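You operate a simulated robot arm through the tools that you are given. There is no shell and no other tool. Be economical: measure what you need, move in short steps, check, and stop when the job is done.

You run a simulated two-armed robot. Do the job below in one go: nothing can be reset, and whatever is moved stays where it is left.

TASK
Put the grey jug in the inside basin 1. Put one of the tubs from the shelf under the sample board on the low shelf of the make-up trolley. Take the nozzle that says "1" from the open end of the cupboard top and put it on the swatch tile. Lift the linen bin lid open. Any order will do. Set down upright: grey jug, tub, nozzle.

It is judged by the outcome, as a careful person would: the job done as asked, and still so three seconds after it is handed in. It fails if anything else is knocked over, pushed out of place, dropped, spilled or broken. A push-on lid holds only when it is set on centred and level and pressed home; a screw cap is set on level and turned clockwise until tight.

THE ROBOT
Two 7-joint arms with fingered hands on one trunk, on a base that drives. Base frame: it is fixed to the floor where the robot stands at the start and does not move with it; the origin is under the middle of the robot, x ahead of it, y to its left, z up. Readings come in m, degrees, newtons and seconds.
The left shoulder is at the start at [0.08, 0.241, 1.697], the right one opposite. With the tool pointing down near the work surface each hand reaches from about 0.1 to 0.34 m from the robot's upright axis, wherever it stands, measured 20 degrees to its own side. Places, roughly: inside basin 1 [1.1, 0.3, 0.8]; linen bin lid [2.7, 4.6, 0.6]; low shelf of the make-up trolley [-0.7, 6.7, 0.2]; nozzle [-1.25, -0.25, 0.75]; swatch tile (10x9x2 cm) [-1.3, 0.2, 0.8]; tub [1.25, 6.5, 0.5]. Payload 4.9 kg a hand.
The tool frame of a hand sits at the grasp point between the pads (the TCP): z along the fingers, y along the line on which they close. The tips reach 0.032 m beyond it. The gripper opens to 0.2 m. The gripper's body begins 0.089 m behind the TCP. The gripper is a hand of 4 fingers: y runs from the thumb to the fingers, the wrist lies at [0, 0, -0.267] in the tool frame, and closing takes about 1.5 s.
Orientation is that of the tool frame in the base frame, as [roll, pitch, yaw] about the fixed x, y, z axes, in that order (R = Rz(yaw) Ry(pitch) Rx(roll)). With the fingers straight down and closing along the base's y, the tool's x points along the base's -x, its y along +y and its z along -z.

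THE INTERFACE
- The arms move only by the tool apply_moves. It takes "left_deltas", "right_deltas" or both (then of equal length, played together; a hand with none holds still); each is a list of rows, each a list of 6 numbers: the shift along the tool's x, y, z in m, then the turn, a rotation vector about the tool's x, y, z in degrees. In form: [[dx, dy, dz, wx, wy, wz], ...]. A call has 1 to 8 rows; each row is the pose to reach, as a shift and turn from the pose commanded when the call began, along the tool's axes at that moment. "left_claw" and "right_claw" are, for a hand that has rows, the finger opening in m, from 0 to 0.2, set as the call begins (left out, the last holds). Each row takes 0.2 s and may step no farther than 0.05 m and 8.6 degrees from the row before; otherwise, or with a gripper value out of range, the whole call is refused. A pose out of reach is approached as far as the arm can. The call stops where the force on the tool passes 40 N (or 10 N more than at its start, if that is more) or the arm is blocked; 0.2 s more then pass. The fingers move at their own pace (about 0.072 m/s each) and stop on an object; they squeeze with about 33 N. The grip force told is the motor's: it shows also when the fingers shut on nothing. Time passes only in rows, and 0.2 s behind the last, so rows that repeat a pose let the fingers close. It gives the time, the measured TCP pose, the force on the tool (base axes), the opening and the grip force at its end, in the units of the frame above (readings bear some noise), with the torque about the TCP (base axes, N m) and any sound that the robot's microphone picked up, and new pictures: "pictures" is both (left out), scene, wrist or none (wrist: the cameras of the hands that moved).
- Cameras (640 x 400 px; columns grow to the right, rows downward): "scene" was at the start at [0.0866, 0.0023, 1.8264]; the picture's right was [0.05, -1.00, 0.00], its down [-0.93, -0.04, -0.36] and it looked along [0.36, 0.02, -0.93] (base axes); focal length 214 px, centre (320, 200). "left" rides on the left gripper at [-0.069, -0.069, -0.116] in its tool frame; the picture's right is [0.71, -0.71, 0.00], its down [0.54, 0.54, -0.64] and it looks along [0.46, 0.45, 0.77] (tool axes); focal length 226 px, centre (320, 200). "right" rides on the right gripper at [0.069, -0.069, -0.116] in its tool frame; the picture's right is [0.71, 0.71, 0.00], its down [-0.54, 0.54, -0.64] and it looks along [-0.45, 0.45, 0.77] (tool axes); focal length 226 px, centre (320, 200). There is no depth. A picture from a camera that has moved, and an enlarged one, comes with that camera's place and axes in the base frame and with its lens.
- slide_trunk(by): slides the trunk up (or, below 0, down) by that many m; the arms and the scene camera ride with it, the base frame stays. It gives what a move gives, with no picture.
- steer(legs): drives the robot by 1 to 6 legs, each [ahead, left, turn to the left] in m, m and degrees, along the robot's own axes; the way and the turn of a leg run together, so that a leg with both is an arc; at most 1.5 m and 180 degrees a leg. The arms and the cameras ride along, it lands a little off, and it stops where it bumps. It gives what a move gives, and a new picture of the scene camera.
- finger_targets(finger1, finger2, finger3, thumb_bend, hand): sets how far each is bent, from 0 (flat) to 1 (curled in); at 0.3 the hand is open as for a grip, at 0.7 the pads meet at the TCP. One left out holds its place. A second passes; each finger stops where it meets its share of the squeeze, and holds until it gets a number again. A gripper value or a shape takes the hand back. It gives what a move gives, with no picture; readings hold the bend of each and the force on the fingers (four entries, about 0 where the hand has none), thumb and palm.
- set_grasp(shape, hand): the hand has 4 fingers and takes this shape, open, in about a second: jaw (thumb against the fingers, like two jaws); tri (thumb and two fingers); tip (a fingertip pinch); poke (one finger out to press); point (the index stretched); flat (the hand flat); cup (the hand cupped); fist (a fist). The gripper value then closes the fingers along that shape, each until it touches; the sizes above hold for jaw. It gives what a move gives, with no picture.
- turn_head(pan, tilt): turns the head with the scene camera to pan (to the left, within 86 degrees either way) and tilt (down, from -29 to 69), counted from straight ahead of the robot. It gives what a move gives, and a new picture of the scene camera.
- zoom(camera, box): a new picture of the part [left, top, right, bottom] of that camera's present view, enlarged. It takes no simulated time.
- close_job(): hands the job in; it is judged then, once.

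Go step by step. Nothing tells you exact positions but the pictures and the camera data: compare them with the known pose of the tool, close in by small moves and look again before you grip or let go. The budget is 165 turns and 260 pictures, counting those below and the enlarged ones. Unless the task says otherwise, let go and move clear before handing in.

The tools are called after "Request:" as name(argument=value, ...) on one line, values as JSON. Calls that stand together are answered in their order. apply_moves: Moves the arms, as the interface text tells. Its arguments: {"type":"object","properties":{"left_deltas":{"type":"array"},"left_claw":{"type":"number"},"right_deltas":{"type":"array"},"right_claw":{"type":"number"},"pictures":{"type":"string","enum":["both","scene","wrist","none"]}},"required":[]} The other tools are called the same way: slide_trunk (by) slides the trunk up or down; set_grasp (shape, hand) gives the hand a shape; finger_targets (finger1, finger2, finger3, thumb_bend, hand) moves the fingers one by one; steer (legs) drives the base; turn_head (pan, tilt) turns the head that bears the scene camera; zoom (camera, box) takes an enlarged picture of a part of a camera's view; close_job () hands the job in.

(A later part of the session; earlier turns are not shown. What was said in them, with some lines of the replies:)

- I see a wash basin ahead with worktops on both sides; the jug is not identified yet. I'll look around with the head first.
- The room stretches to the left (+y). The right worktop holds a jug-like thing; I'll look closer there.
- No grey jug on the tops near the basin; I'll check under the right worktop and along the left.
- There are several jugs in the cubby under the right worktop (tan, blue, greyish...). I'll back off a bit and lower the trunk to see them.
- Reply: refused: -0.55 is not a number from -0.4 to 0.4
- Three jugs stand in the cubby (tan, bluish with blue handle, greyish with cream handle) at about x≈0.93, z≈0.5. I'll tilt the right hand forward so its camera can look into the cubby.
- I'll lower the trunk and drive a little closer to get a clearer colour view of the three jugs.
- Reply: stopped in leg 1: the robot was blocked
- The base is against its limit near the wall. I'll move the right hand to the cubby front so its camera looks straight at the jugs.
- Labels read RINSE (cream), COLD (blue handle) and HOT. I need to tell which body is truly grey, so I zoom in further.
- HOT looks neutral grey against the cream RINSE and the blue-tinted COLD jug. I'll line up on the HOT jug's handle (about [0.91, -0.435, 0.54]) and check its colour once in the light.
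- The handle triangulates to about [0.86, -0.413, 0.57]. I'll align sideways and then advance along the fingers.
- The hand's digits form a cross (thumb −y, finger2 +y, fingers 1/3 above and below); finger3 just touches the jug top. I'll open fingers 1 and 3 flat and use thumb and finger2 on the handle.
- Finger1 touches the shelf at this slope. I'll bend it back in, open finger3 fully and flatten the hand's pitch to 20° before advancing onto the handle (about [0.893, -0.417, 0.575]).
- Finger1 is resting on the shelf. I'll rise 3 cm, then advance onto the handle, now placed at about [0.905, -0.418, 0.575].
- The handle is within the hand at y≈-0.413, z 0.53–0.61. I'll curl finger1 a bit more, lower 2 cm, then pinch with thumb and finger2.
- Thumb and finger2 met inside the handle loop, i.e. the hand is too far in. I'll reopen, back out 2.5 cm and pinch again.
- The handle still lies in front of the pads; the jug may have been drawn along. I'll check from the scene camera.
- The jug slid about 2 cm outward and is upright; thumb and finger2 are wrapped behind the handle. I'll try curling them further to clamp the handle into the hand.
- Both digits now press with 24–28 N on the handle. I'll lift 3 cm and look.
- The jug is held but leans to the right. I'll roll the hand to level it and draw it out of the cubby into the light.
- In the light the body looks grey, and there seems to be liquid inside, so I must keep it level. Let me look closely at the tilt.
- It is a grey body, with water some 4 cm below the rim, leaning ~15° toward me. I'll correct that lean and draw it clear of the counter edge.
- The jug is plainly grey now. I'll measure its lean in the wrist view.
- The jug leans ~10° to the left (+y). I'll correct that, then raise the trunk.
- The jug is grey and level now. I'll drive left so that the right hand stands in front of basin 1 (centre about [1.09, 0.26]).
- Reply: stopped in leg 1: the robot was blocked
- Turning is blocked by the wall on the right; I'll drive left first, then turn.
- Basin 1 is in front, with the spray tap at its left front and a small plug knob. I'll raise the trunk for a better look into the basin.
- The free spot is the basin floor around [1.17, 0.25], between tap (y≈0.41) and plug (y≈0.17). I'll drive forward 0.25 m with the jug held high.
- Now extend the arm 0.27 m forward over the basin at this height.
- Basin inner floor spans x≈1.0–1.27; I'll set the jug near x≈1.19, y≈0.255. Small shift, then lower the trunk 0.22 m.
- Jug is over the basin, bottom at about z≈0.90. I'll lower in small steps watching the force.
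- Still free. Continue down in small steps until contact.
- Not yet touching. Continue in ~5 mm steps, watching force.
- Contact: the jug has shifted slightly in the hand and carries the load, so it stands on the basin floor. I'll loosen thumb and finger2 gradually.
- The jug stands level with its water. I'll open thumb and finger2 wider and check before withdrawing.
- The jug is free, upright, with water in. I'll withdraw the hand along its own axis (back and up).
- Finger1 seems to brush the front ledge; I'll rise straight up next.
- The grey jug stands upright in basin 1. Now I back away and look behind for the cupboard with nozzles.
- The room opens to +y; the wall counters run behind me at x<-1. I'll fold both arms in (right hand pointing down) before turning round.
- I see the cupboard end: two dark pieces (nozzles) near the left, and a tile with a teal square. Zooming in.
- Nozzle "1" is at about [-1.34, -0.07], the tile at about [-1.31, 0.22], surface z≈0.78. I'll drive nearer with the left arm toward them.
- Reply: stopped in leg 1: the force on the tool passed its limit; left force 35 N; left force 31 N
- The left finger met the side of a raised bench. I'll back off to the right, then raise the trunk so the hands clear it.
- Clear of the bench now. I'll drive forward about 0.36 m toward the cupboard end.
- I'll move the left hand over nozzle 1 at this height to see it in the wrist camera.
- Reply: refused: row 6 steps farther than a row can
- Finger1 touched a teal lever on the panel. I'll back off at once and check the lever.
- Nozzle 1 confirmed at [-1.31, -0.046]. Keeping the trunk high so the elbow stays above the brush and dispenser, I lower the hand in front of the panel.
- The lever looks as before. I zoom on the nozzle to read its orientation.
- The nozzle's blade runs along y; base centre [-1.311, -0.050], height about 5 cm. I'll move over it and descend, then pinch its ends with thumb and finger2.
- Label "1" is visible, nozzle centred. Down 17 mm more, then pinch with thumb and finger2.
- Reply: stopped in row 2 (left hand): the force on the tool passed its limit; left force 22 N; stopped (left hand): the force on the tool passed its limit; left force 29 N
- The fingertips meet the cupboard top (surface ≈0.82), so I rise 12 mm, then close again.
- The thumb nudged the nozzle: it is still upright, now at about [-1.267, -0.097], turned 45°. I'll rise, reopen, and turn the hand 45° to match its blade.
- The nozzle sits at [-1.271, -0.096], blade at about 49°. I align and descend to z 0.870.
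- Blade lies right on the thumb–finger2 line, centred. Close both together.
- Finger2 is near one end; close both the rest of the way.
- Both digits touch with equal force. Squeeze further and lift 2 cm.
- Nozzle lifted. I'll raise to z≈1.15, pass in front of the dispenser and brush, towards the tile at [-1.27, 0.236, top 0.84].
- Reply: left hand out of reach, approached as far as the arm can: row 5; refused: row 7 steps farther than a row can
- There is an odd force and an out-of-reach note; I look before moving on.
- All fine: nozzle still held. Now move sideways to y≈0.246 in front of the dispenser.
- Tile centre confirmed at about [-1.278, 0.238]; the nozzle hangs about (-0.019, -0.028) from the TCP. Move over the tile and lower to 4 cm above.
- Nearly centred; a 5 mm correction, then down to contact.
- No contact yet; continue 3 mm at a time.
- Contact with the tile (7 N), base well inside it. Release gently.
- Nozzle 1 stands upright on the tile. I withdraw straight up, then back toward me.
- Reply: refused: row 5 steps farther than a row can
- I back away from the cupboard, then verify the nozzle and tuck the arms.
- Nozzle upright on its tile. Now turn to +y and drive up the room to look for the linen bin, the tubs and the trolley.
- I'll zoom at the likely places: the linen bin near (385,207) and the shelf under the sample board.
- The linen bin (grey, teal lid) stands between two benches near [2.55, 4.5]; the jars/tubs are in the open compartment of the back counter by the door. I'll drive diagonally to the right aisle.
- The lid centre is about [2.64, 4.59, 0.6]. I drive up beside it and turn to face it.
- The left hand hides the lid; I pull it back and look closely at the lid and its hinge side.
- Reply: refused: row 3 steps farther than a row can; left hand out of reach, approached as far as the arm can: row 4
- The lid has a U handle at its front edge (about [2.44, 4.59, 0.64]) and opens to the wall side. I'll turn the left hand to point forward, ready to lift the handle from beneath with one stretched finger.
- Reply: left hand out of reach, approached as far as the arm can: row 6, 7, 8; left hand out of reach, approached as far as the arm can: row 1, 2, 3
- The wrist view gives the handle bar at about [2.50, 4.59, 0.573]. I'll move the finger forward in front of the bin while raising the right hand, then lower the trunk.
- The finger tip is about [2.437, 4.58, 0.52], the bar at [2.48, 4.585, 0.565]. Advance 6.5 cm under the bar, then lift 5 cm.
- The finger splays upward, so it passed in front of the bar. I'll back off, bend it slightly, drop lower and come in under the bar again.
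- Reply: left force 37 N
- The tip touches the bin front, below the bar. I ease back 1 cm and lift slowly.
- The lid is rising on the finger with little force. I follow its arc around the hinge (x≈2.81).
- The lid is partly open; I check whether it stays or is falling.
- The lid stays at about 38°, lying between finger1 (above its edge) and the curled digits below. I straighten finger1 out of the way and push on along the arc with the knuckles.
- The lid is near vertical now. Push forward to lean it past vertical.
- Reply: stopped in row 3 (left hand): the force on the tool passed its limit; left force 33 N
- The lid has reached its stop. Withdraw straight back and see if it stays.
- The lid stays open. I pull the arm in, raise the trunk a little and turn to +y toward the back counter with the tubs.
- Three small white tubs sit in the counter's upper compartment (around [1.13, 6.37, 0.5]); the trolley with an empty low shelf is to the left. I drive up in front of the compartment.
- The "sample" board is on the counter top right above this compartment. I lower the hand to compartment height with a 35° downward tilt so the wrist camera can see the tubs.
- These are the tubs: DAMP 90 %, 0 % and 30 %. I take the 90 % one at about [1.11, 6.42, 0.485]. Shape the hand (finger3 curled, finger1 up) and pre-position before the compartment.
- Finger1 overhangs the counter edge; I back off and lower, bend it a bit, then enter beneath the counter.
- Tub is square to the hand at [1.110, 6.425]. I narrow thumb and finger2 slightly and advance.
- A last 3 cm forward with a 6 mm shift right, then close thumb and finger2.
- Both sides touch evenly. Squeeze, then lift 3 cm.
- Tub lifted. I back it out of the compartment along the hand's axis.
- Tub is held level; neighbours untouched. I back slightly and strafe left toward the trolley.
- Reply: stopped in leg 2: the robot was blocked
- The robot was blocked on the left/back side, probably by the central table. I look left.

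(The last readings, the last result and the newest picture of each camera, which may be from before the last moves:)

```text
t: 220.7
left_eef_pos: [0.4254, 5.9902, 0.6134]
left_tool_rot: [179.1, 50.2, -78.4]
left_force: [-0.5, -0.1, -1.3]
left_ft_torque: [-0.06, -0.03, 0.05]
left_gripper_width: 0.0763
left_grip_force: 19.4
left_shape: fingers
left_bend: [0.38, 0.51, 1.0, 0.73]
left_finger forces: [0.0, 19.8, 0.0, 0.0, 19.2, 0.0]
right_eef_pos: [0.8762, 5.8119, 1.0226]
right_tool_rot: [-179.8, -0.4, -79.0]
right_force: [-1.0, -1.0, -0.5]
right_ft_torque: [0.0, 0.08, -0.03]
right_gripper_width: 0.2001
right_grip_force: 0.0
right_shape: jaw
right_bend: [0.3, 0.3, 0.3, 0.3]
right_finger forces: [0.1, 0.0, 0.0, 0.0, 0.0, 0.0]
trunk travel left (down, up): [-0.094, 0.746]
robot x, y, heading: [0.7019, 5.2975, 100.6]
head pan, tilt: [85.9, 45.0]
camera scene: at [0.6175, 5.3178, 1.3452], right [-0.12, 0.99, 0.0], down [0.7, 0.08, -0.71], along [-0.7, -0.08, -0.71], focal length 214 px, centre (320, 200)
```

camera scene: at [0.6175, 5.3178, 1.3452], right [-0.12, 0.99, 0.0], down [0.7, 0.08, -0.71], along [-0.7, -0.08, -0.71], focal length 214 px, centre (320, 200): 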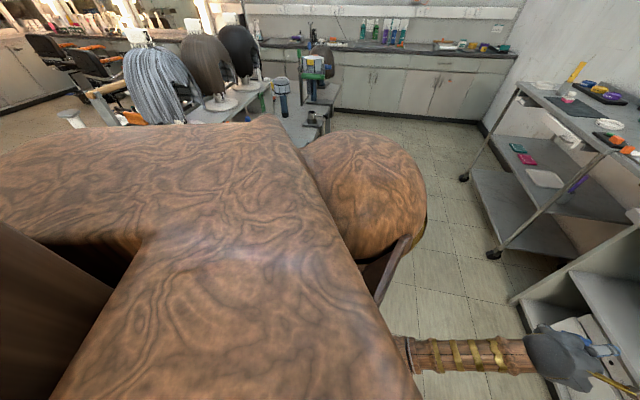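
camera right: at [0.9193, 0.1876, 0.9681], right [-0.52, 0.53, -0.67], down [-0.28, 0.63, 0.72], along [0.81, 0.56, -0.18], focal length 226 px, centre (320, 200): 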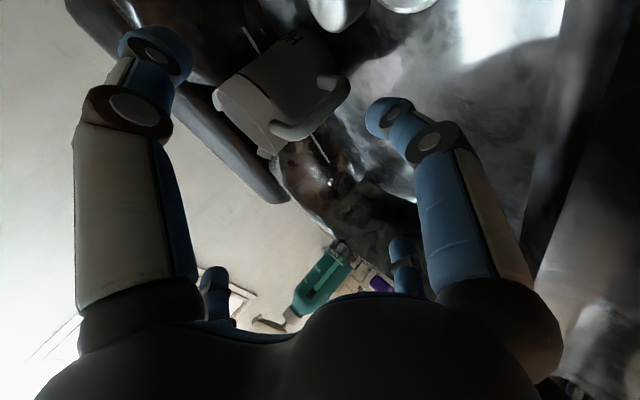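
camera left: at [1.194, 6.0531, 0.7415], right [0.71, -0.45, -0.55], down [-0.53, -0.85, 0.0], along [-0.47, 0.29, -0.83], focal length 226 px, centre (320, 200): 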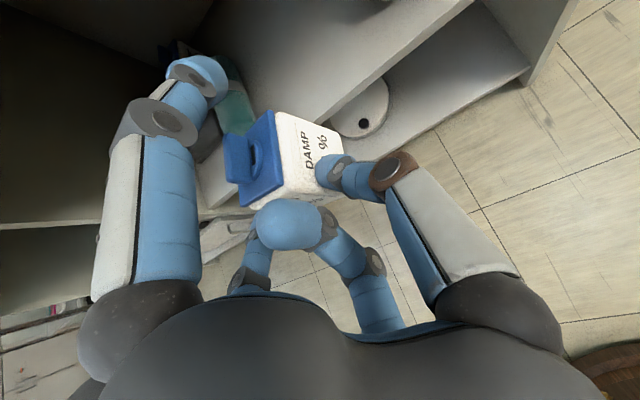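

The torso is close to the central table. I'll pull the hand in by 12 cm, move forward, straighten, and then go left.

Request:
apply_moves(left_deltas=[[0.026, 0, -0.031, 0, 0, 0], [0.051, 0, -0.061, 0, 0, 0], [0.077, 0, -0.092, 0, 0, 0]], pictures="none")

Request:
steer(legs=[[0.14, 0, 0], [0, 0, -10.6], [0, 0.7, 0], [0, 0.6, 0]])

Request:
turn_head(pan=10, tilt=40)

```text
t: 221.5
left_eef_pos: [0.4516, 5.8722, 0.615]
left_tool_rot: [179.1, 50.3, -78.3]
left_force: [0.6, 0.1, -2.1]
left_ft_torque: [-0.05, -0.07, -0.02]
left_gripper_width: 0.0762
left_grip_force: 19.1
left_shape: fingers
left_bend: [0.38, 0.51, 1.0, 0.73]
left_finger forces: [0.0, 19.5, 0.0, 0.1, 18.7, 0.1]
right_eef_pos: [0.8755, 5.8112, 1.0224]
right_tool_rot: [-179.9, -0.3, -79.0]
right_force: [0.0, 0.5, 0.3]
right_ft_torque: [0.07, -0.04, -0.02]
right_gripper_width: 0.2
right_grip_force: 0.1
right_shape: jaw
right_bend: [0.3, 0.3, 0.3, 0.3]
right_finger forces: [0.1, 0.1, 0.0, 0.1, 0.1, 0.0]
trunk travel left (down, up): [-0.094, 0.746]
robot x, y, heading: [0.7059, 5.2988, 100.8]
head pan, tilt: [85.9, 45.0]
```

```text
t: 230.2
left_eef_pos: [-0.7809, 6.0496, 0.6141]
left_tool_rot: [179.0, 50.2, -87.1]
left_force: [0.9, -0.2, -2.3]
left_ft_torque: [-0.07, -0.04, -0.01]
left_gripper_width: 0.0761
left_grip_force: 19.2
left_shape: fingers
left_bend: [0.38, 0.51, 1.0, 0.73]
left_finger forces: [0.0, 19.5, 0.0, 0.0, 18.8, 0.1]
right_eef_pos: [-0.3716, 5.9247, 1.0222]
right_tool_rot: [-179.8, -0.5, -87.7]
right_force: [-0.5, -0.2, 0.2]
right_ft_torque: [-0.01, 0.04, 0.0]
right_gripper_width: 0.2
right_grip_force: 0.1
right_shape: jaw
right_bend: [0.3, 0.3, 0.3, 0.3]
right_finger forces: [0.0, 0.1, 0.0, 0.0, 0.1, 0.1]
trunk travel left (down, up): [-0.094, 0.746]
robot x, y, heading: [-0.6197, 5.4396, 92.0]
head pan, tilt: [85.9, 45.0]
stopped in leg 4: the robot was blocked; the commanded pose is now the measured one
camera scene: at [-0.7011, 5.4748, 1.3453], right [0.03, 1.0, 0.0], down [0.71, -0.02, -0.71], along [-0.71, 0.02, -0.71], focal length 214 px, centre (320, 200)
```

scene: 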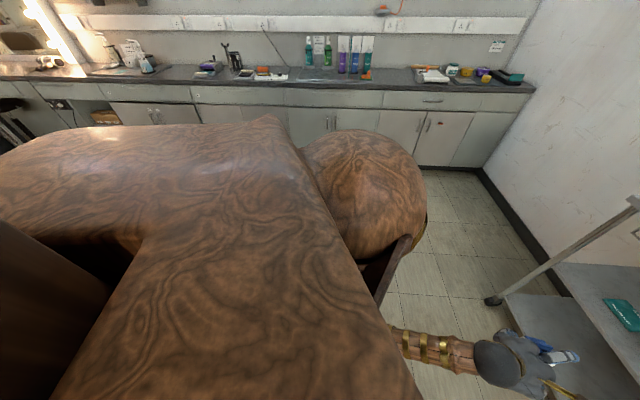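

```text
t: 231.7
left_eef_pos: [-0.7812, 6.0495, 0.6142]
left_tool_rot: [179.0, 50.2, -87.1]
left_force: [-0.5, -0.3, -1.2]
left_ft_torque: [-0.1, -0.03, -0.03]
left_gripper_width: 0.0763
left_grip_force: 18.5
left_shape: fingers
left_bend: [0.38, 0.51, 1.0, 0.73]
left_finger forces: [0.1, 19.5, 0.0, 0.0, 18.8, 0.1]
right_eef_pos: [-0.3706, 5.9235, 1.0227]
right_tool_rot: [-179.8, -0.4, -87.7]
right_force: [0.8, -0.6, 0.2]
right_ft_torque: [-0.01, 0.0, -0.02]
right_gripper_width: 0.1998
right_grip_force: 0.1
right_shape: jaw
right_bend: [0.3, 0.3, 0.3, 0.3]
right_finger forces: [0.0, 0.1, 0.0, 0.0, 0.0, 0.0]
trunk travel left (down, up): [-0.094, 0.746]
robot x, y, heading: [-0.6196, 5.4389, 92.2]
head pan, tilt: [10.0, 40.0]
camera scene: at [-0.6379, 5.5554, 1.3525], right [0.98, 0.21, 0.0], down [0.14, -0.63, -0.77], along [-0.16, 0.75, -0.64], focal length 214 px, centre (320, 200)
```

scene: 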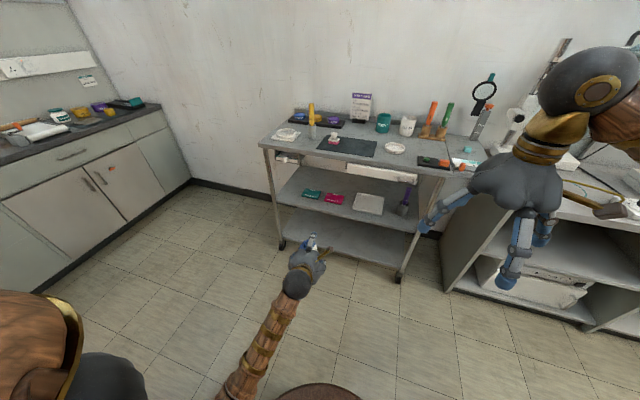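

I'm in front of the trolley now. Zooming on its low shelf.

Request:
zoom(camera="scene", box=[250, 150, 430, 290])

Request:
zoom(camera="left", box=[0, 0, 640, 400])

```text
2.86 times, centred on (340, 220) of scene
camera zoom: at [-0.6379, 5.5554, 1.3525], right [0.98, 0.21, 0.0], down [0.14, -0.63, -0.77], along [-0.16, 0.75, -0.64], focal length 613 px, centre (263, 143)
```

zoom: 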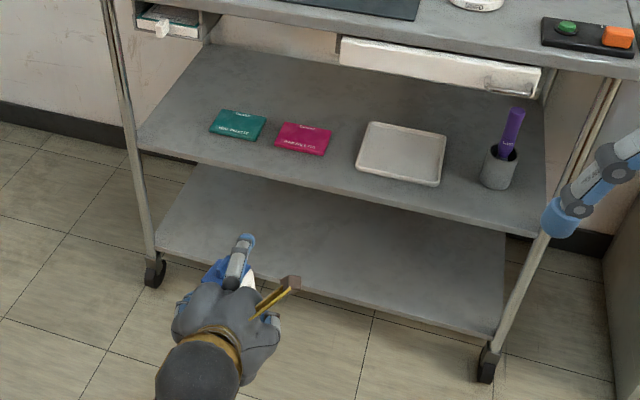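

```text
1.00 times, centred on (320, 200) of left
camera zoom: at [-0.7074, 6.0091, 0.7412], right [0.73, -0.41, -0.55], down [-0.49, -0.87, 0.0], along [-0.48, 0.27, -0.83], focal length 226 px, centre (320, 200)
```

zoom: 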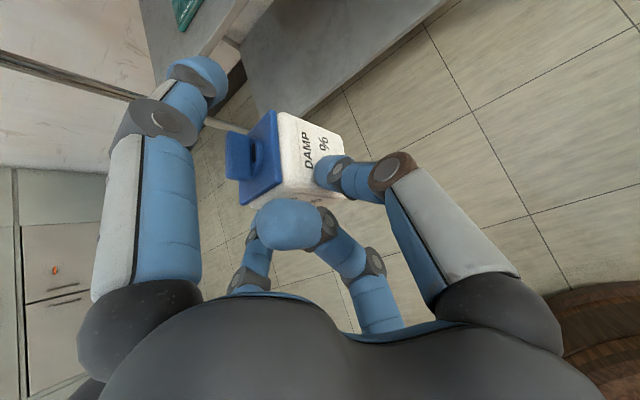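

Low shelf is at z≈0.19, front edge y≈6.43, empty. I lower the tub hand to z≈0.275 in front of it and lift the right hand out of the way.

Request:
apply_moves(left_deltas=[[0.0325, 0, 0.0273, 0, 0, 0], [0.065, 0, 0.0546, 0, 0, 0], [0.0975, 0, 0.082, 0, 0, 0], [0.13, 0, 0.1093, 0, 0, 0], [0.1625, 0, 0.1366, 0, 0, 0], [0.195, 0, 0.164, 0, 0, 0], [0.2275, 0, 0.1913, 0, 0, 0], [0.26, 0, 0.2186, 0, 0, 0]], right_deltas=[[0.0, 0, -0.025, 0, 0, 0], [0.0, 0, -0.05, 0, 0, 0], [0.01, 0, -0.075, 0, 0, 0], [0.02, 0, -0.1, 0, 0, 0], [0.03, 0, -0.125, 0, 0, 0], [0.04, 0, -0.15, 0, 0, 0], [0.05, 0, -0.175, 0, 0, 0], [0.06, 0, -0.2, 0, 0, 0]], pictures="wrist")

Request:
zoom(camera="scene", box=[230, 150, 430, 310])

```text
t: 233.4
left_eef_pos: [-0.7836, 6.0477, 0.2754]
left_tool_rot: [179.0, 50.3, -87.2]
left_force: [0.3, 0.1, -2.6]
left_ft_torque: [-0.09, -0.08, -0.02]
left_gripper_width: 0.0765
left_grip_force: 18.4
left_shape: fingers
left_bend: [0.38, 0.51, 1.0, 0.73]
left_finger forces: [0.0, 19.1, 0.0, 0.0, 18.7, 0.0]
right_eef_pos: [-0.3718, 5.8653, 1.2238]
right_tool_rot: [-179.8, -0.4, -87.7]
right_force: [-0.3, -0.1, 0.2]
right_ft_torque: [0.02, 0.0, 0.0]
right_gripper_width: 0.2003
right_grip_force: 0.1
right_shape: jaw
right_bend: [0.3, 0.3, 0.3, 0.3]
right_finger forces: [0.0, 0.0, 0.0, 0.0, 0.0, 0.0]
trunk travel left (down, up): [-0.094, 0.746]
robot x, y, heading: [-0.6182, 5.4421, 91.9]
head pan, tilt: [10.0, 40.0]
camera right: at [-0.3002, 5.8006, 1.3416], right [-0.68, -0.74, 0.0], down [-0.57, 0.52, 0.64], along [-0.47, 0.43, -0.77], focal length 226 px, centre (320, 200)
camera left: at [-0.7112, 6.009, 0.4021], right [0.73, -0.41, -0.55], down [-0.49, -0.87, 0.0], along [-0.48, 0.27, -0.83], focal length 226 px, centre (320, 200)
```

right: 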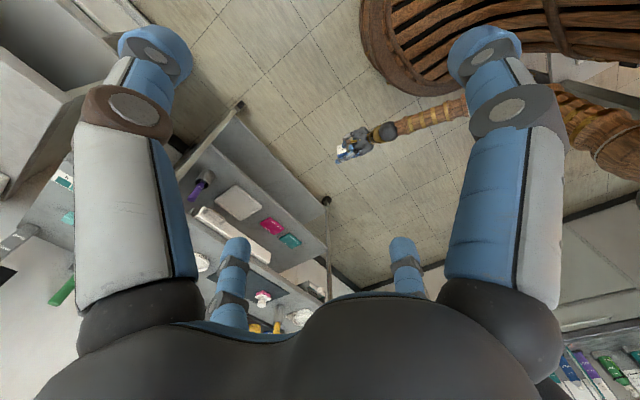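
left: 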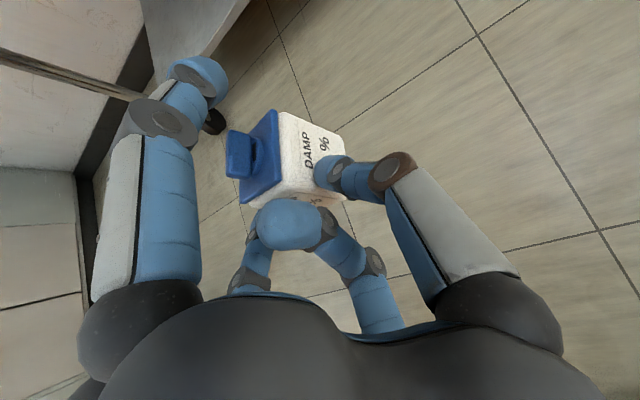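

```text
2.50 times, centred on (330, 230) of scene
camera zoom: at [-0.6384, 5.5547, 1.3525], right [0.98, 0.21, 0.0], down [0.14, -0.63, -0.77], along [-0.16, 0.75, -0.64], focal length 536 px, centre (295, 125)
```

zoom: 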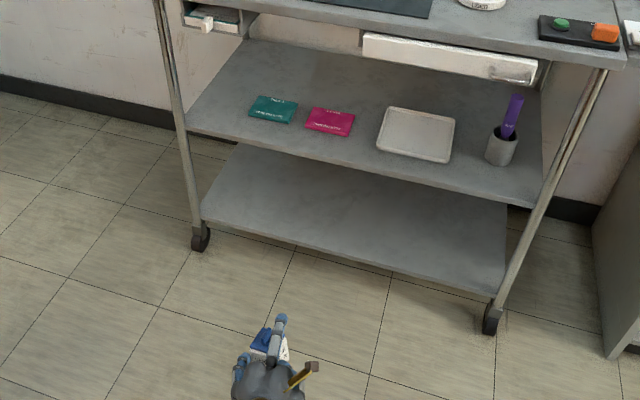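

Drive forward 0.33 m so the tub comes to the shelf edge, at z ≈0.23 bottom.

Request:
steer(legs=[[0.33, 0, 0]])

Request:
zoom(camera="left", box=[0, 0, 640, 400])

Request:
turn_head(pan=12, tilt=55)

Request:
zoom(camera="scene", box=[220, 100, 400, 230])

```text
t: 235.6
left_eef_pos: [-0.7978, 6.3801, 0.2737]
left_tool_rot: [179.0, 50.1, -87.0]
left_force: [0.3, -0.8, -2.7]
left_ft_torque: [-0.09, -0.04, 0.04]
left_gripper_width: 0.0762
left_grip_force: 18.9
left_shape: fingers
left_bend: [0.38, 0.51, 1.0, 0.73]
left_finger forces: [0.0, 19.1, 0.0, 0.0, 18.6, 0.1]
right_eef_pos: [-0.3834, 6.1986, 1.2238]
right_tool_rot: [-179.8, -0.5, -87.6]
right_force: [0.6, 0.1, 0.2]
right_ft_torque: [-0.03, -0.03, 0.0]
right_gripper_width: 0.1999
right_grip_force: 0.1
right_shape: jaw
right_bend: [0.3, 0.3, 0.3, 0.3]
right_finger forces: [0.0, 0.0, 0.0, 0.1, 0.0, 0.0]
trunk travel left (down, up): [-0.094, 0.746]
robot x, y, heading: [-0.6312, 5.7759, 92.4]
head pan, tilt: [10.0, 40.0]
camera scene: at [-0.6506, 5.8879, 1.3524], right [0.98, 0.21, 0.0], down [0.14, -0.63, -0.77], along [-0.16, 0.75, -0.64], focal length 214 px, centre (320, 200)
```

scene: 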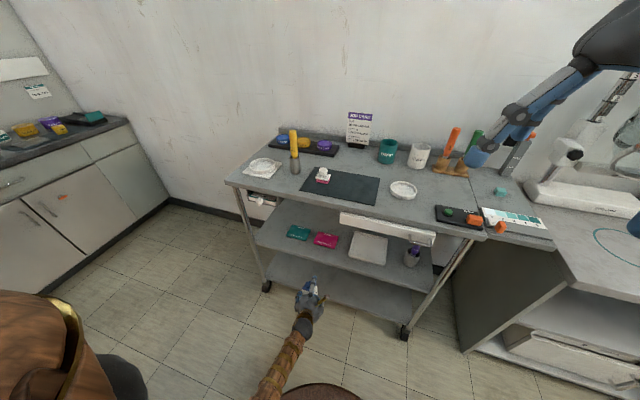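

```text
1.00 times, centred on (320, 200) of left
camera zoom: at [-0.7243, 6.3407, 0.4015], right [0.73, -0.41, -0.55], down [-0.49, -0.87, 0.0], along [-0.48, 0.27, -0.83], focal length 226 px, centre (320, 200)
```

zoom: 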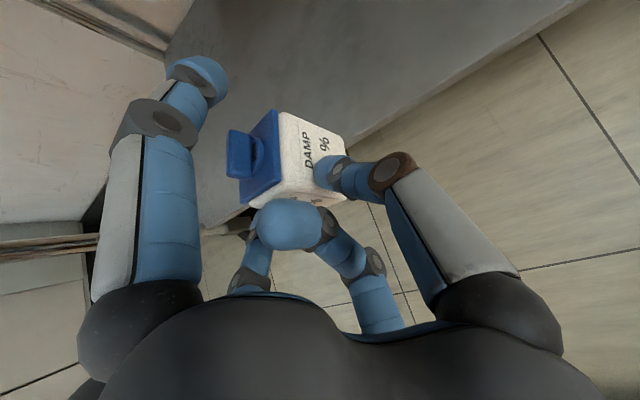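

```text
t: 236.4
left_eef_pos: [-0.7984, 6.38, 0.2751]
left_tool_rot: [179.1, 50.2, -87.0]
left_force: [0.4, 0.0, -1.9]
left_ft_torque: [-0.11, -0.05, 0.0]
left_gripper_width: 0.0763
left_grip_force: 19.0
left_shape: fingers
left_bend: [0.38, 0.51, 1.0, 0.73]
left_finger forces: [0.0, 19.1, 0.1, 0.1, 18.7, 0.1]
right_eef_pos: [-0.3838, 6.1982, 1.224]
right_tool_rot: [-179.7, -0.5, -87.7]
right_force: [-0.5, 0.5, -0.4]
right_ft_torque: [0.0, -0.01, -0.02]
right_gripper_width: 0.1999
right_grip_force: 0.2
right_shape: jaw
right_bend: [0.3, 0.3, 0.3, 0.3]
right_finger forces: [0.0, 0.0, 0.0, 0.1, 0.1, 0.0]
trunk travel left (down, up): [-0.094, 0.746]
robot x, y, heading: [-0.6333, 5.7745, 92.5]
head pan, tilt: [12.0, 55.0]
camera scene: at [-0.6503, 5.8737, 1.3319], right [0.97, 0.25, 0.0], down [0.2, -0.79, -0.57], along [-0.14, 0.56, -0.82], focal length 214 px, centre (320, 200)
```

scene: 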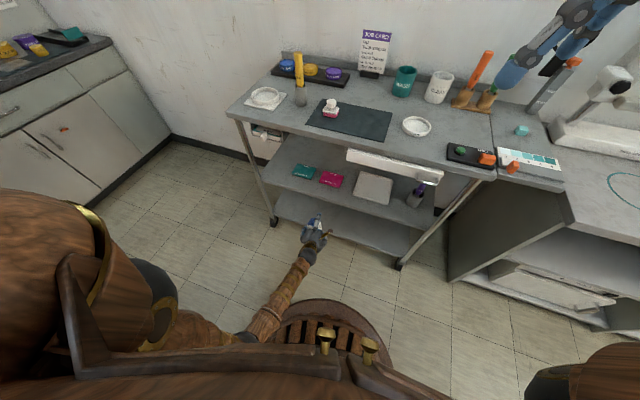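

```text
3.08 times, centred on (310, 165) of scene
camera zoom: at [-0.6503, 5.8737, 1.3319], right [0.97, 0.25, 0.0], down [0.2, -0.79, -0.57], along [-0.14, 0.56, -0.82], focal length 660 px, centre (351, 308)
```

zoom: 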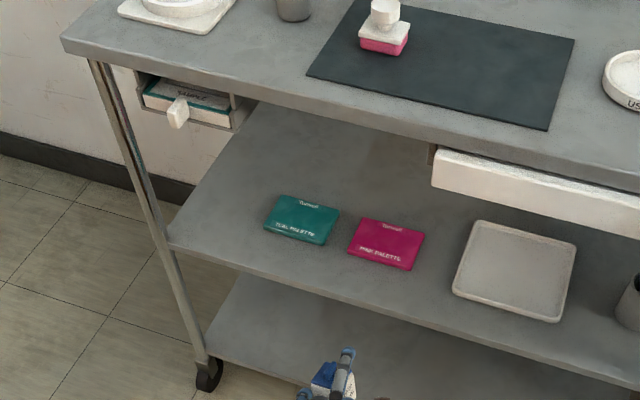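

Tub is at the shelf edge (y≈6.44). Advance 9.5 cm inward, then lower gently.

Request:
apply_moves(left_deltas=[[-0.02, 0, 0.024, 0, 0, 0], [-0.041, 0, 0.049, 0, 0, 0], [-0.061, 0, 0.0728, 0, 0, 0], [-0.0495, 0, 0.0825, 0, 0, 0], [-0.038, 0, 0.092, 0, 0, 0]], pictures="wrist")

Request:
zoom(camera="left", box=[160, 60, 480, 280])

```text
t: 237.6
left_eef_pos: [-0.8051, 6.4752, 0.2443]
left_tool_rot: [179.0, 50.1, -86.9]
left_force: [0.1, 1.0, -2.4]
left_ft_torque: [-0.11, -0.08, 0.03]
left_gripper_width: 0.0762
left_grip_force: 18.6
left_shape: fingers
left_bend: [0.38, 0.51, 1.0, 0.73]
left_finger forces: [0.0, 19.1, 0.1, 0.0, 18.6, 0.0]
right_eef_pos: [-0.3837, 6.1981, 1.2226]
right_tool_rot: [-179.8, -0.4, -87.6]
right_force: [0.3, 1.0, 0.6]
right_ft_torque: [0.0, -0.01, -0.01]
right_gripper_width: 0.1999
right_grip_force: 0.0
right_shape: jaw
right_bend: [0.3, 0.3, 0.3, 0.3]
right_finger forces: [0.0, 0.1, 0.0, 0.0, 0.1, 0.1]
trunk travel left (down, up): [-0.094, 0.746]
robot x, y, heading: [-0.6305, 5.7738, 92.5]
head pan, tilt: [12.0, 55.0]
camera left: at [-0.7304, 6.4364, 0.3713], right [0.73, -0.41, -0.55], down [-0.49, -0.87, 0.0], along [-0.48, 0.27, -0.83], focal length 226 px, centre (320, 200)
```

left: 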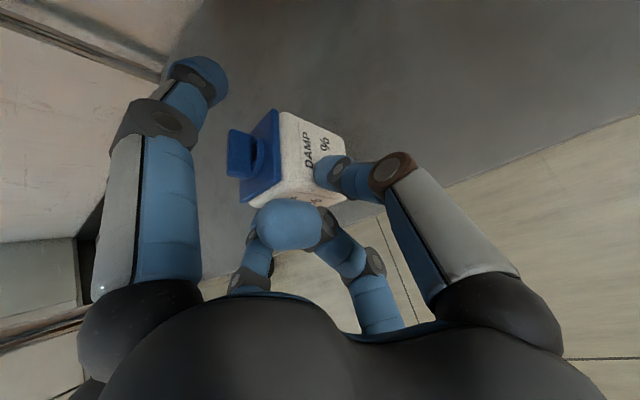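

```text
1.82 times, centred on (320, 170) of left
camera zoom: at [-0.7304, 6.4364, 0.3713], right [0.73, -0.41, -0.55], down [-0.49, -0.87, 0.0], along [-0.48, 0.27, -0.83], focal length 411 px, centre (320, 254)
```

zoom: 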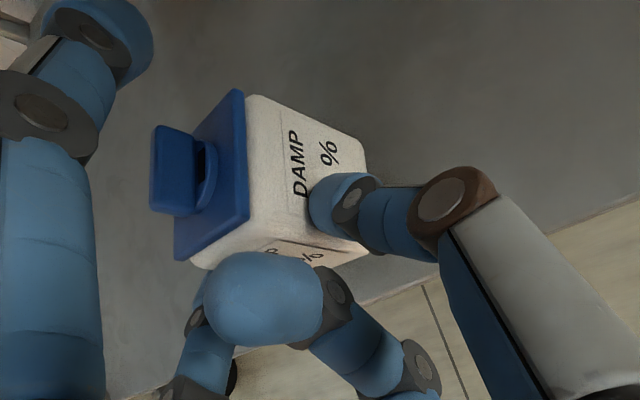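

Well inside the edge. Lower in small steps until contact.

Request:
apply_moves(left_deltas=[[0.0031, 0, 0.0026, 0, 0, 0], [0.0061, 0, 0.0051, 0, 0, 0]], pictures="none")

Request:
apply_moves(left_deltas=[[0.0023, 0, 0.0019, 0, 0, 0], [0.0046, 0, 0.0039, 0, 0, 0]], pictures="none")

Request:
apply_moves(left_deltas=[[0.0019, 0, 0.0016, 0, 0, 0], [0.0038, 0, 0.0032, 0, 0, 0]], pictures="none")

```text
t: 238.2
left_eef_pos: [-0.8036, 6.4748, 0.2368]
left_tool_rot: [179.0, 50.1, -87.1]
left_force: [-0.6, -0.5, -1.4]
left_ft_torque: [-0.12, -0.03, -0.01]
left_gripper_width: 0.0762
left_grip_force: 18.6
left_shape: fingers
left_bend: [0.38, 0.51, 1.0, 0.73]
left_finger forces: [0.0, 19.1, 0.0, 0.1, 18.6, 0.1]
right_eef_pos: [-0.3838, 6.1972, 1.2234]
right_tool_rot: [-179.8, -0.4, -87.6]
right_force: [-0.1, 0.2, 0.2]
right_ft_torque: [0.0, -0.01, -0.03]
right_gripper_width: 0.2002
right_grip_force: 0.1
right_shape: jaw
right_bend: [0.3, 0.3, 0.3, 0.3]
right_finger forces: [0.0, 0.0, 0.0, 0.0, 0.0, 0.1]
trunk travel left (down, up): [-0.094, 0.746]
robot x, y, heading: [-0.6363, 5.7745, 92.2]
head pan, tilt: [12.0, 55.0]
```

```text
t: 238.8
left_eef_pos: [-0.8053, 6.4753, 0.2321]
left_tool_rot: [179.1, 50.2, -87.0]
left_force: [1.2, -0.3, -1.8]
left_ft_torque: [-0.04, -0.04, 0.0]
left_gripper_width: 0.0762
left_grip_force: 19.0
left_shape: fingers
left_bend: [0.38, 0.51, 1.0, 0.73]
left_finger forces: [0.1, 19.2, 0.1, 0.0, 19.1, 0.0]
right_eef_pos: [-0.3844, 6.1986, 1.2242]
right_tool_rot: [-179.9, -0.5, -87.6]
right_force: [0.1, -0.5, -0.3]
right_ft_torque: [-0.06, 0.04, 0.03]
right_gripper_width: 0.1999
right_grip_force: 0.1
right_shape: jaw
right_bend: [0.3, 0.3, 0.3, 0.3]
right_finger forces: [0.0, 0.0, 0.0, 0.0, 0.0, 0.1]
trunk travel left (down, up): [-0.094, 0.746]
robot x, y, heading: [-0.6328, 5.7753, 92.6]
head pan, tilt: [12.0, 55.0]
```

```text
t: 239.4
left_eef_pos: [-0.8048, 6.4751, 0.2275]
left_tool_rot: [179.1, 50.2, -87.0]
left_force: [1.1, -1.2, -0.6]
left_ft_torque: [0.0, 0.02, 0.01]
left_gripper_width: 0.076
left_grip_force: 19.5
left_shape: fingers
left_bend: [0.38, 0.51, 1.0, 0.73]
left_finger forces: [0.0, 19.4, 0.1, 0.0, 19.6, 0.0]
right_eef_pos: [-0.384, 6.1983, 1.2229]
right_tool_rot: [-179.7, -0.5, -87.6]
right_force: [-0.4, 0.2, -1.0]
right_ft_torque: [0.04, 0.0, -0.01]
right_gripper_width: 0.2001
right_grip_force: 0.1
right_shape: jaw
right_bend: [0.3, 0.3, 0.3, 0.3]
right_finger forces: [0.0, 0.0, 0.0, 0.0, 0.1, 0.1]
trunk travel left (down, up): [-0.094, 0.746]
robot x, y, heading: [-0.63, 5.7682, 92.0]
head pan, tilt: [12.0, 55.0]
```

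Contact is starting. 4 mm more, then check.

Request:
apply_moves(left_deltas=[[0.0015, 0, 0.0013, 0, 0, 0], [0.0031, 0, 0.0026, 0, 0, 0]], pictures="none")

Request:
zoom(camera="left", box=[160, 60, 480, 280])

```text
t: 240.0
left_eef_pos: [-0.8066, 6.4755, 0.2233]
left_tool_rot: [179.0, 50.2, -86.9]
left_force: [-0.4, -0.5, 0.5]
left_ft_torque: [0.1, 0.07, 0.04]
left_gripper_width: 0.0761
left_grip_force: 19.8
left_shape: fingers
left_bend: [0.38, 0.51, 1.0, 0.74]
left_finger forces: [0.0, 19.6, 0.0, 0.1, 19.9, 0.0]
right_eef_pos: [-0.3837, 6.1977, 1.2233]
right_tool_rot: [-179.8, -0.4, -87.7]
right_force: [-0.3, -0.5, -0.9]
right_ft_torque: [0.0, -0.01, 0.01]
right_gripper_width: 0.2
right_grip_force: 0.2
right_shape: jaw
right_bend: [0.3, 0.3, 0.3, 0.3]
right_finger forces: [0.0, 0.1, 0.0, 0.0, 0.0, 0.0]
trunk travel left (down, up): [-0.094, 0.746]
robot x, y, heading: [-0.6306, 5.7745, 92.3]
head pan, tilt: [12.0, 55.0]
```

```text
1.82 times, centred on (320, 170) of left
camera zoom: at [-0.7313, 6.4359, 0.3496], right [0.73, -0.41, -0.55], down [-0.49, -0.87, 0.0], along [-0.48, 0.27, -0.83], focal length 411 px, centre (320, 254)
```

zoom: 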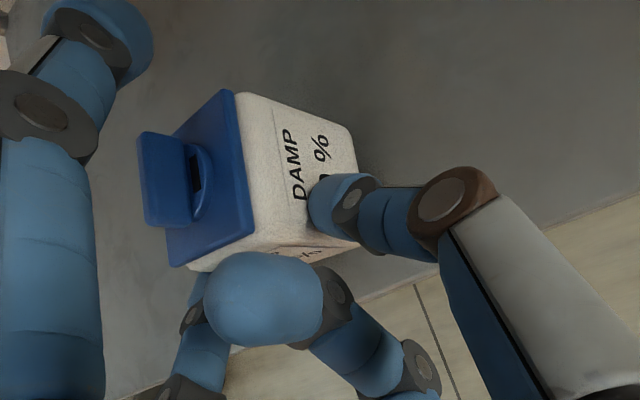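

The tub is seating on the shelf. Release slowly.

Request:
finger_targets(hand="left", finger2=0.48, thumb_bend=0.68)

Request:
finger_targets(hand="left", finger2=0.38, thumb_bend=0.45)

Request:
zoom(camera="left", box=[160, 60, 480, 280])

```text
t: 241.0
left_eef_pos: [-0.8056, 6.4761, 0.2228]
left_tool_rot: [179.0, 50.2, -87.0]
left_force: [0.6, 0.0, 0.1]
left_ft_torque: [-0.02, 0.02, -0.03]
left_gripper_width: 0.077
left_grip_force: 0.5
left_shape: fingers
left_bend: [0.38, 0.48, 1.0, 0.68]
left_finger forces: [0.0, 0.2, 0.0, 0.0, 0.4, 0.1]
right_eef_pos: [-0.3838, 6.1976, 1.2232]
right_tool_rot: [-179.8, -0.5, -87.6]
right_force: [-0.4, -0.2, -0.7]
right_ft_torque: [0.02, -0.01, 0.0]
right_gripper_width: 0.2
right_grip_force: 0.0
right_shape: jaw
right_bend: [0.3, 0.3, 0.3, 0.3]
right_finger forces: [0.0, 0.0, 0.1, 0.1, 0.0, 0.0]
trunk travel left (down, up): [-0.094, 0.746]
robot x, y, heading: [-0.6296, 5.7714, 92.1]
head pan, tilt: [12.0, 55.0]
```

```text
t: 242.0
left_eef_pos: [-0.8054, 6.4751, 0.2223]
left_tool_rot: [179.0, 50.2, -87.0]
left_force: [-0.2, 0.9, 0.1]
left_ft_torque: [0.01, -0.02, -0.02]
left_gripper_width: 0.1009
left_grip_force: 0.0
left_shape: fingers
left_bend: [0.38, 0.38, 1.0, 0.45]
left_finger forces: [0.0, 0.0, 0.0, 0.0, 0.0, 0.0]
right_eef_pos: [-0.384, 6.1979, 1.2242]
right_tool_rot: [-179.8, -0.4, -87.6]
right_force: [0.9, 0.8, -0.2]
right_ft_torque: [0.01, 0.01, 0.03]
right_gripper_width: 0.2
right_grip_force: 0.0
right_shape: jaw
right_bend: [0.3, 0.3, 0.3, 0.3]
right_finger forces: [0.0, 0.0, 0.0, 0.0, 0.1, 0.0]
trunk travel left (down, up): [-0.094, 0.746]
robot x, y, heading: [-0.6304, 5.7748, 92.2]
head pan, tilt: [12.0, 55.0]
```

```text
1.82 times, centred on (320, 170) of left
camera zoom: at [-0.7313, 6.4358, 0.3494], right [0.73, -0.41, -0.55], down [-0.49, -0.87, 0.0], along [-0.48, 0.27, -0.83], focal length 411 px, centre (320, 254)
```

zoom: 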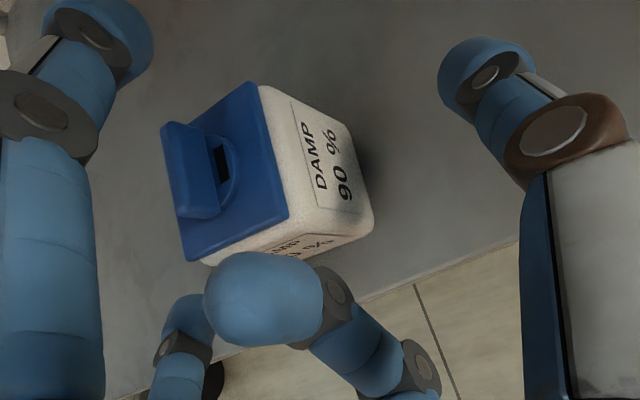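

Tub is standing freely. Withdraw along the hand axis, then back the base off.

Request:
apply_moves(left_deltas=[[0, 0, -0.03, 0, 0, 0], [0.005, 0, -0.07, 0, 0, 0], [0.02, 0, -0.11, 0, 0, 0], [0.04, 0, -0.14, 0, 0, 0]], pictures="none")

Request:
steer(legs=[[-0.3, 0, 0]])

Request:
turn_head(pan=5, tilt=35)

Request:
zoom(camera="scene", box=[230, 150, 410, 290])

```text
t: 243.0
left_eef_pos: [-0.7955, 6.3441, 0.2816]
left_tool_rot: [179.0, 50.3, -87.1]
left_force: [0.6, -0.2, 0.1]
left_ft_torque: [0.02, 0.03, 0.0]
left_gripper_width: 0.1007
left_grip_force: 0.1
left_shape: fingers
left_bend: [0.38, 0.38, 1.0, 0.45]
left_finger forces: [0.0, 0.0, 0.1, 0.0, 0.0, 0.1]
right_eef_pos: [-0.3831, 6.1973, 1.2237]
right_tool_rot: [-179.8, -0.4, -87.6]
right_force: [0.1, 0.1, -0.1]
right_ft_torque: [0.03, 0.02, 0.0]
right_gripper_width: 0.1999
right_grip_force: 0.0
right_shape: jaw
right_bend: [0.3, 0.3, 0.3, 0.3]
right_finger forces: [0.0, 0.0, 0.1, 0.0, 0.0, 0.0]
trunk travel left (down, up): [-0.094, 0.746]
robot x, y, heading: [-0.6316, 5.7759, 92.3]
head pan, tilt: [12.0, 55.0]
```

```text
t: 245.1
left_eef_pos: [-0.7846, 6.0462, 0.2802]
left_tool_rot: [179.0, 50.2, -87.1]
left_force: [0.7, -0.3, -0.1]
left_ft_torque: [-0.01, -0.01, -0.03]
left_gripper_width: 0.1006
left_grip_force: 0.1
left_shape: fingers
left_bend: [0.38, 0.38, 1.0, 0.45]
left_finger forces: [0.0, 0.0, 0.0, 0.0, 0.0, 0.0]
right_eef_pos: [-0.3718, 5.899, 1.2248]
right_tool_rot: [-179.9, -0.4, -87.7]
right_force: [0.6, -0.1, 0.4]
right_ft_torque: [0.06, -0.03, -0.02]
right_gripper_width: 0.1999
right_grip_force: 0.0
right_shape: jaw
right_bend: [0.3, 0.3, 0.3, 0.3]
right_finger forces: [0.0, 0.0, 0.0, 0.0, 0.0, 0.0]
trunk travel left (down, up): [-0.094, 0.746]
robot x, y, heading: [-0.6189, 5.4781, 92.2]
head pan, tilt: [12.0, 55.0]
camera scene: at [-0.6387, 5.5752, 1.3319], right [0.97, 0.24, 0.0], down [0.2, -0.79, -0.57], along [-0.14, 0.56, -0.82], focal length 214 px, centre (320, 200)
```

scene: 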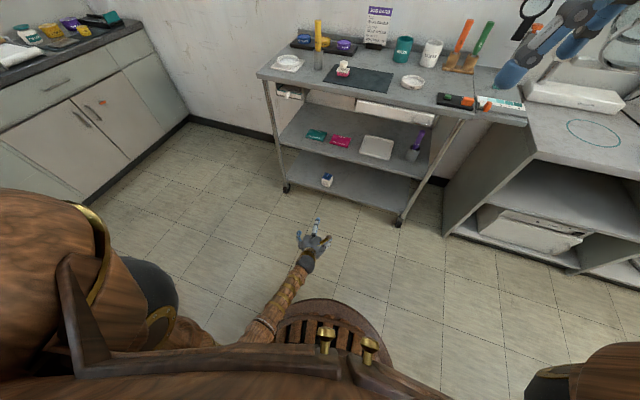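

```text
t: 245.9
left_eef_pos: [-0.7829, 6.0471, 0.281]
left_tool_rot: [178.9, 50.2, -87.2]
left_force: [0.6, -0.2, 0.4]
left_ft_torque: [0.0, 0.01, -0.01]
left_gripper_width: 0.1006
left_grip_force: 0.0
left_shape: fingers
left_bend: [0.38, 0.38, 1.0, 0.45]
left_finger forces: [0.1, 0.1, 0.1, 0.0, 0.0, 0.0]
right_eef_pos: [-0.3724, 5.9006, 1.2238]
right_tool_rot: [-179.8, -0.4, -87.7]
right_force: [-0.2, 0.4, -0.5]
right_ft_torque: [0.0, 0.0, 0.01]
right_gripper_width: 0.2
right_grip_force: 0.0
right_shape: jaw
right_bend: [0.3, 0.3, 0.3, 0.3]
right_finger forces: [0.0, 0.1, 0.1, 0.0, 0.1, 0.1]
trunk travel left (down, up): [-0.094, 0.746]
robot x, y, heading: [-0.6176, 5.4755, 92.1]
head pan, tilt: [5.0, 35.0]
camera scene: at [-0.6321, 5.5936, 1.36], right [0.99, 0.12, 0.0], down [0.07, -0.57, -0.82], along [-0.1, 0.81, -0.57], focal length 214 px, centre (320, 200)
```

scene: 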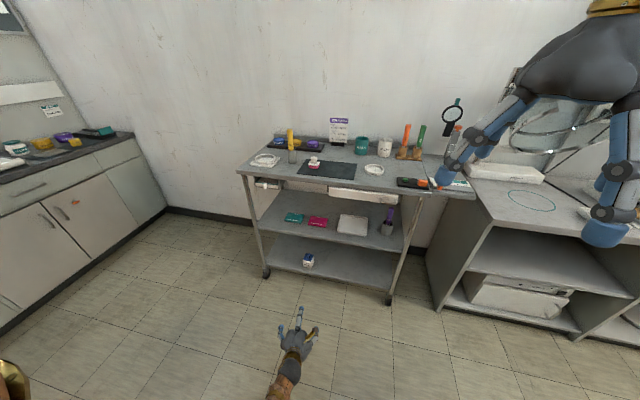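

```text
2.86 times, centred on (320, 220) of scene
camera zoom: at [-0.6321, 5.5936, 1.36], right [0.99, 0.12, 0.0], down [0.07, -0.57, -0.82], along [-0.1, 0.81, -0.57], focal length 613 px, centre (320, 143)
```

zoom: 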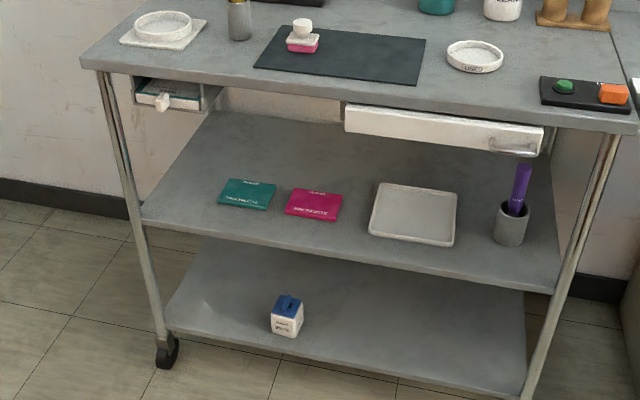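

The tub stands upright on the low shelf. I check the table behind me and the bin lid for anything disturbed.

Request:
turn_head(pan=86, tilt=25)

Request:
turn_head(pan=-86, tilt=15)

Request:
zoom(camera="scene", box=[240, 150, 480, 300])

```text
t: 247.4
left_eef_pos: [-0.7841, 6.0467, 0.2811]
left_tool_rot: [179.1, 50.2, -87.1]
left_force: [0.4, 0.2, -1.1]
left_ft_torque: [-0.01, 0.0, -0.01]
left_gripper_width: 0.1007
left_grip_force: 0.1
left_shape: fingers
left_bend: [0.38, 0.38, 1.0, 0.45]
left_finger forces: [0.0, 0.1, 0.0, 0.0, 0.1, 0.1]
right_eef_pos: [-0.3715, 5.8994, 1.2236]
right_tool_rot: [-179.8, -0.4, -87.7]
right_force: [0.3, 0.1, 0.2]
right_ft_torque: [0.0, -0.01, 0.01]
right_gripper_width: 0.1999
right_grip_force: 0.1
right_shape: jaw
right_bend: [0.3, 0.3, 0.3, 0.3]
right_finger forces: [0.1, 0.1, 0.2, 0.0, 0.2, 0.1]
trunk travel left (down, up): [-0.094, 0.746]
robot x, y, heading: [-0.6184, 5.4735, 92.0]
head pan, tilt: [85.9, 25.0]
camera scene: at [-0.7132, 5.5092, 1.3758], right [0.03, 1.0, 0.0], down [0.42, -0.01, -0.91], along [-0.91, 0.03, -0.42], focal length 214 px, centre (320, 200)
```

scene: 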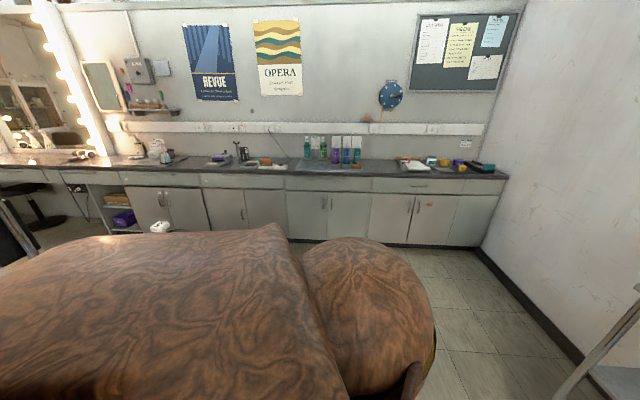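

```text
t: 250.0
left_eef_pos: [-0.7841, 6.0458, 0.2815]
left_tool_rot: [179.0, 50.2, -87.1]
left_force: [-0.5, -0.9, 0.0]
left_ft_torque: [0.0, -0.02, -0.03]
left_gripper_width: 0.1007
left_grip_force: 0.1
left_shape: fingers
left_bend: [0.38, 0.38, 1.0, 0.45]
left_finger forces: [0.1, 0.0, 0.0, 0.0, 0.0, 0.0]
right_eef_pos: [-0.3719, 5.902, 1.2238]
right_tool_rot: [-179.8, -0.4, -87.7]
right_force: [-0.2, -0.6, 0.1]
right_ft_torque: [-0.04, 0.0, -0.03]
right_gripper_width: 0.2
right_grip_force: 0.1
right_shape: jaw
right_bend: [0.3, 0.3, 0.3, 0.3]
right_finger forces: [0.0, 0.1, 0.0, 0.0, 0.1, 0.0]
trunk travel left (down, up): [-0.094, 0.746]
robot x, y, heading: [-0.618, 5.4779, 92.4]
head pan, tilt: [-85.9, 15.0]
camera scene: at [-0.5283, 5.5162, 1.3921], right [0.11, -0.99, 0.0], down [-0.26, -0.03, -0.97], along [0.96, 0.1, -0.26], focal length 214 px, centre (320, 200)
```

scene: 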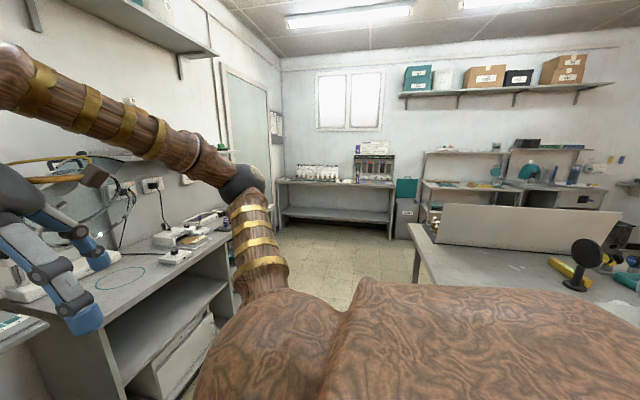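

```text
2.67 times, centred on (360, 225) of scene
camera zoom: at [-0.5283, 5.5162, 1.3921], right [0.11, -0.99, 0.0], down [-0.26, -0.03, -0.97], along [0.96, 0.1, -0.26], focal length 572 px, centre (213, 133)
```

zoom: 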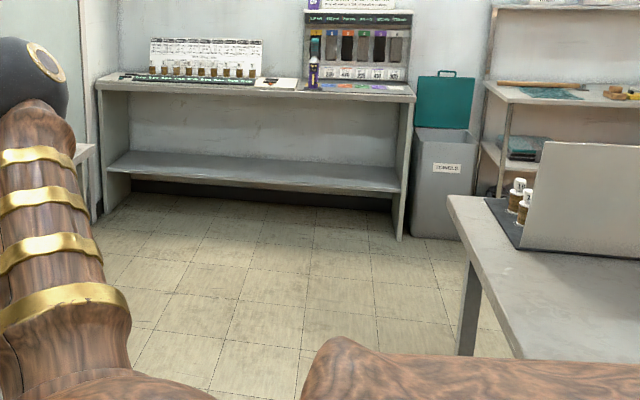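

The lid is still open, the tub, nozzle and jug were set down upright, and my hands are clear. Handing in.

Request:
close_job()

```text
The job is handed in.
```

I handed the job in with all four parts done. I last checked each one by camera right after finishing it, or later.

- **Grey jug:** it stands upright in basin 1 with its water still in. It leaned about 25° while I was lifting it out of the cubby. The water sat well below the rim and I saw no spill, but I can't rule out a few drops.
- **Tub:** the "DAMP 90 %" tub stands upright on the trolley's low shelf. The other tubs and the rolls beside it were not touched.
- **Nozzle "1":** it stands upright on the swatch tile. On the first try at gripping it, I nudged it a few centimetres along the cupboard top before picking it up.
- **Linen bin lid:** it is open past upright, and it was still open when I looked just before handing in.

I brushed other things on the way:
- One finger touched a teal lever on the cupboard panel, which looked unchanged afterwards.
- The hand pressed the side of the low bench by the cupboard.
- The body was stopped once by the wall on the right, and twice in the back aisle, probably by the central table. I saw nothing fallen, but I couldn't see the wig heads at the end of that table afterwards.
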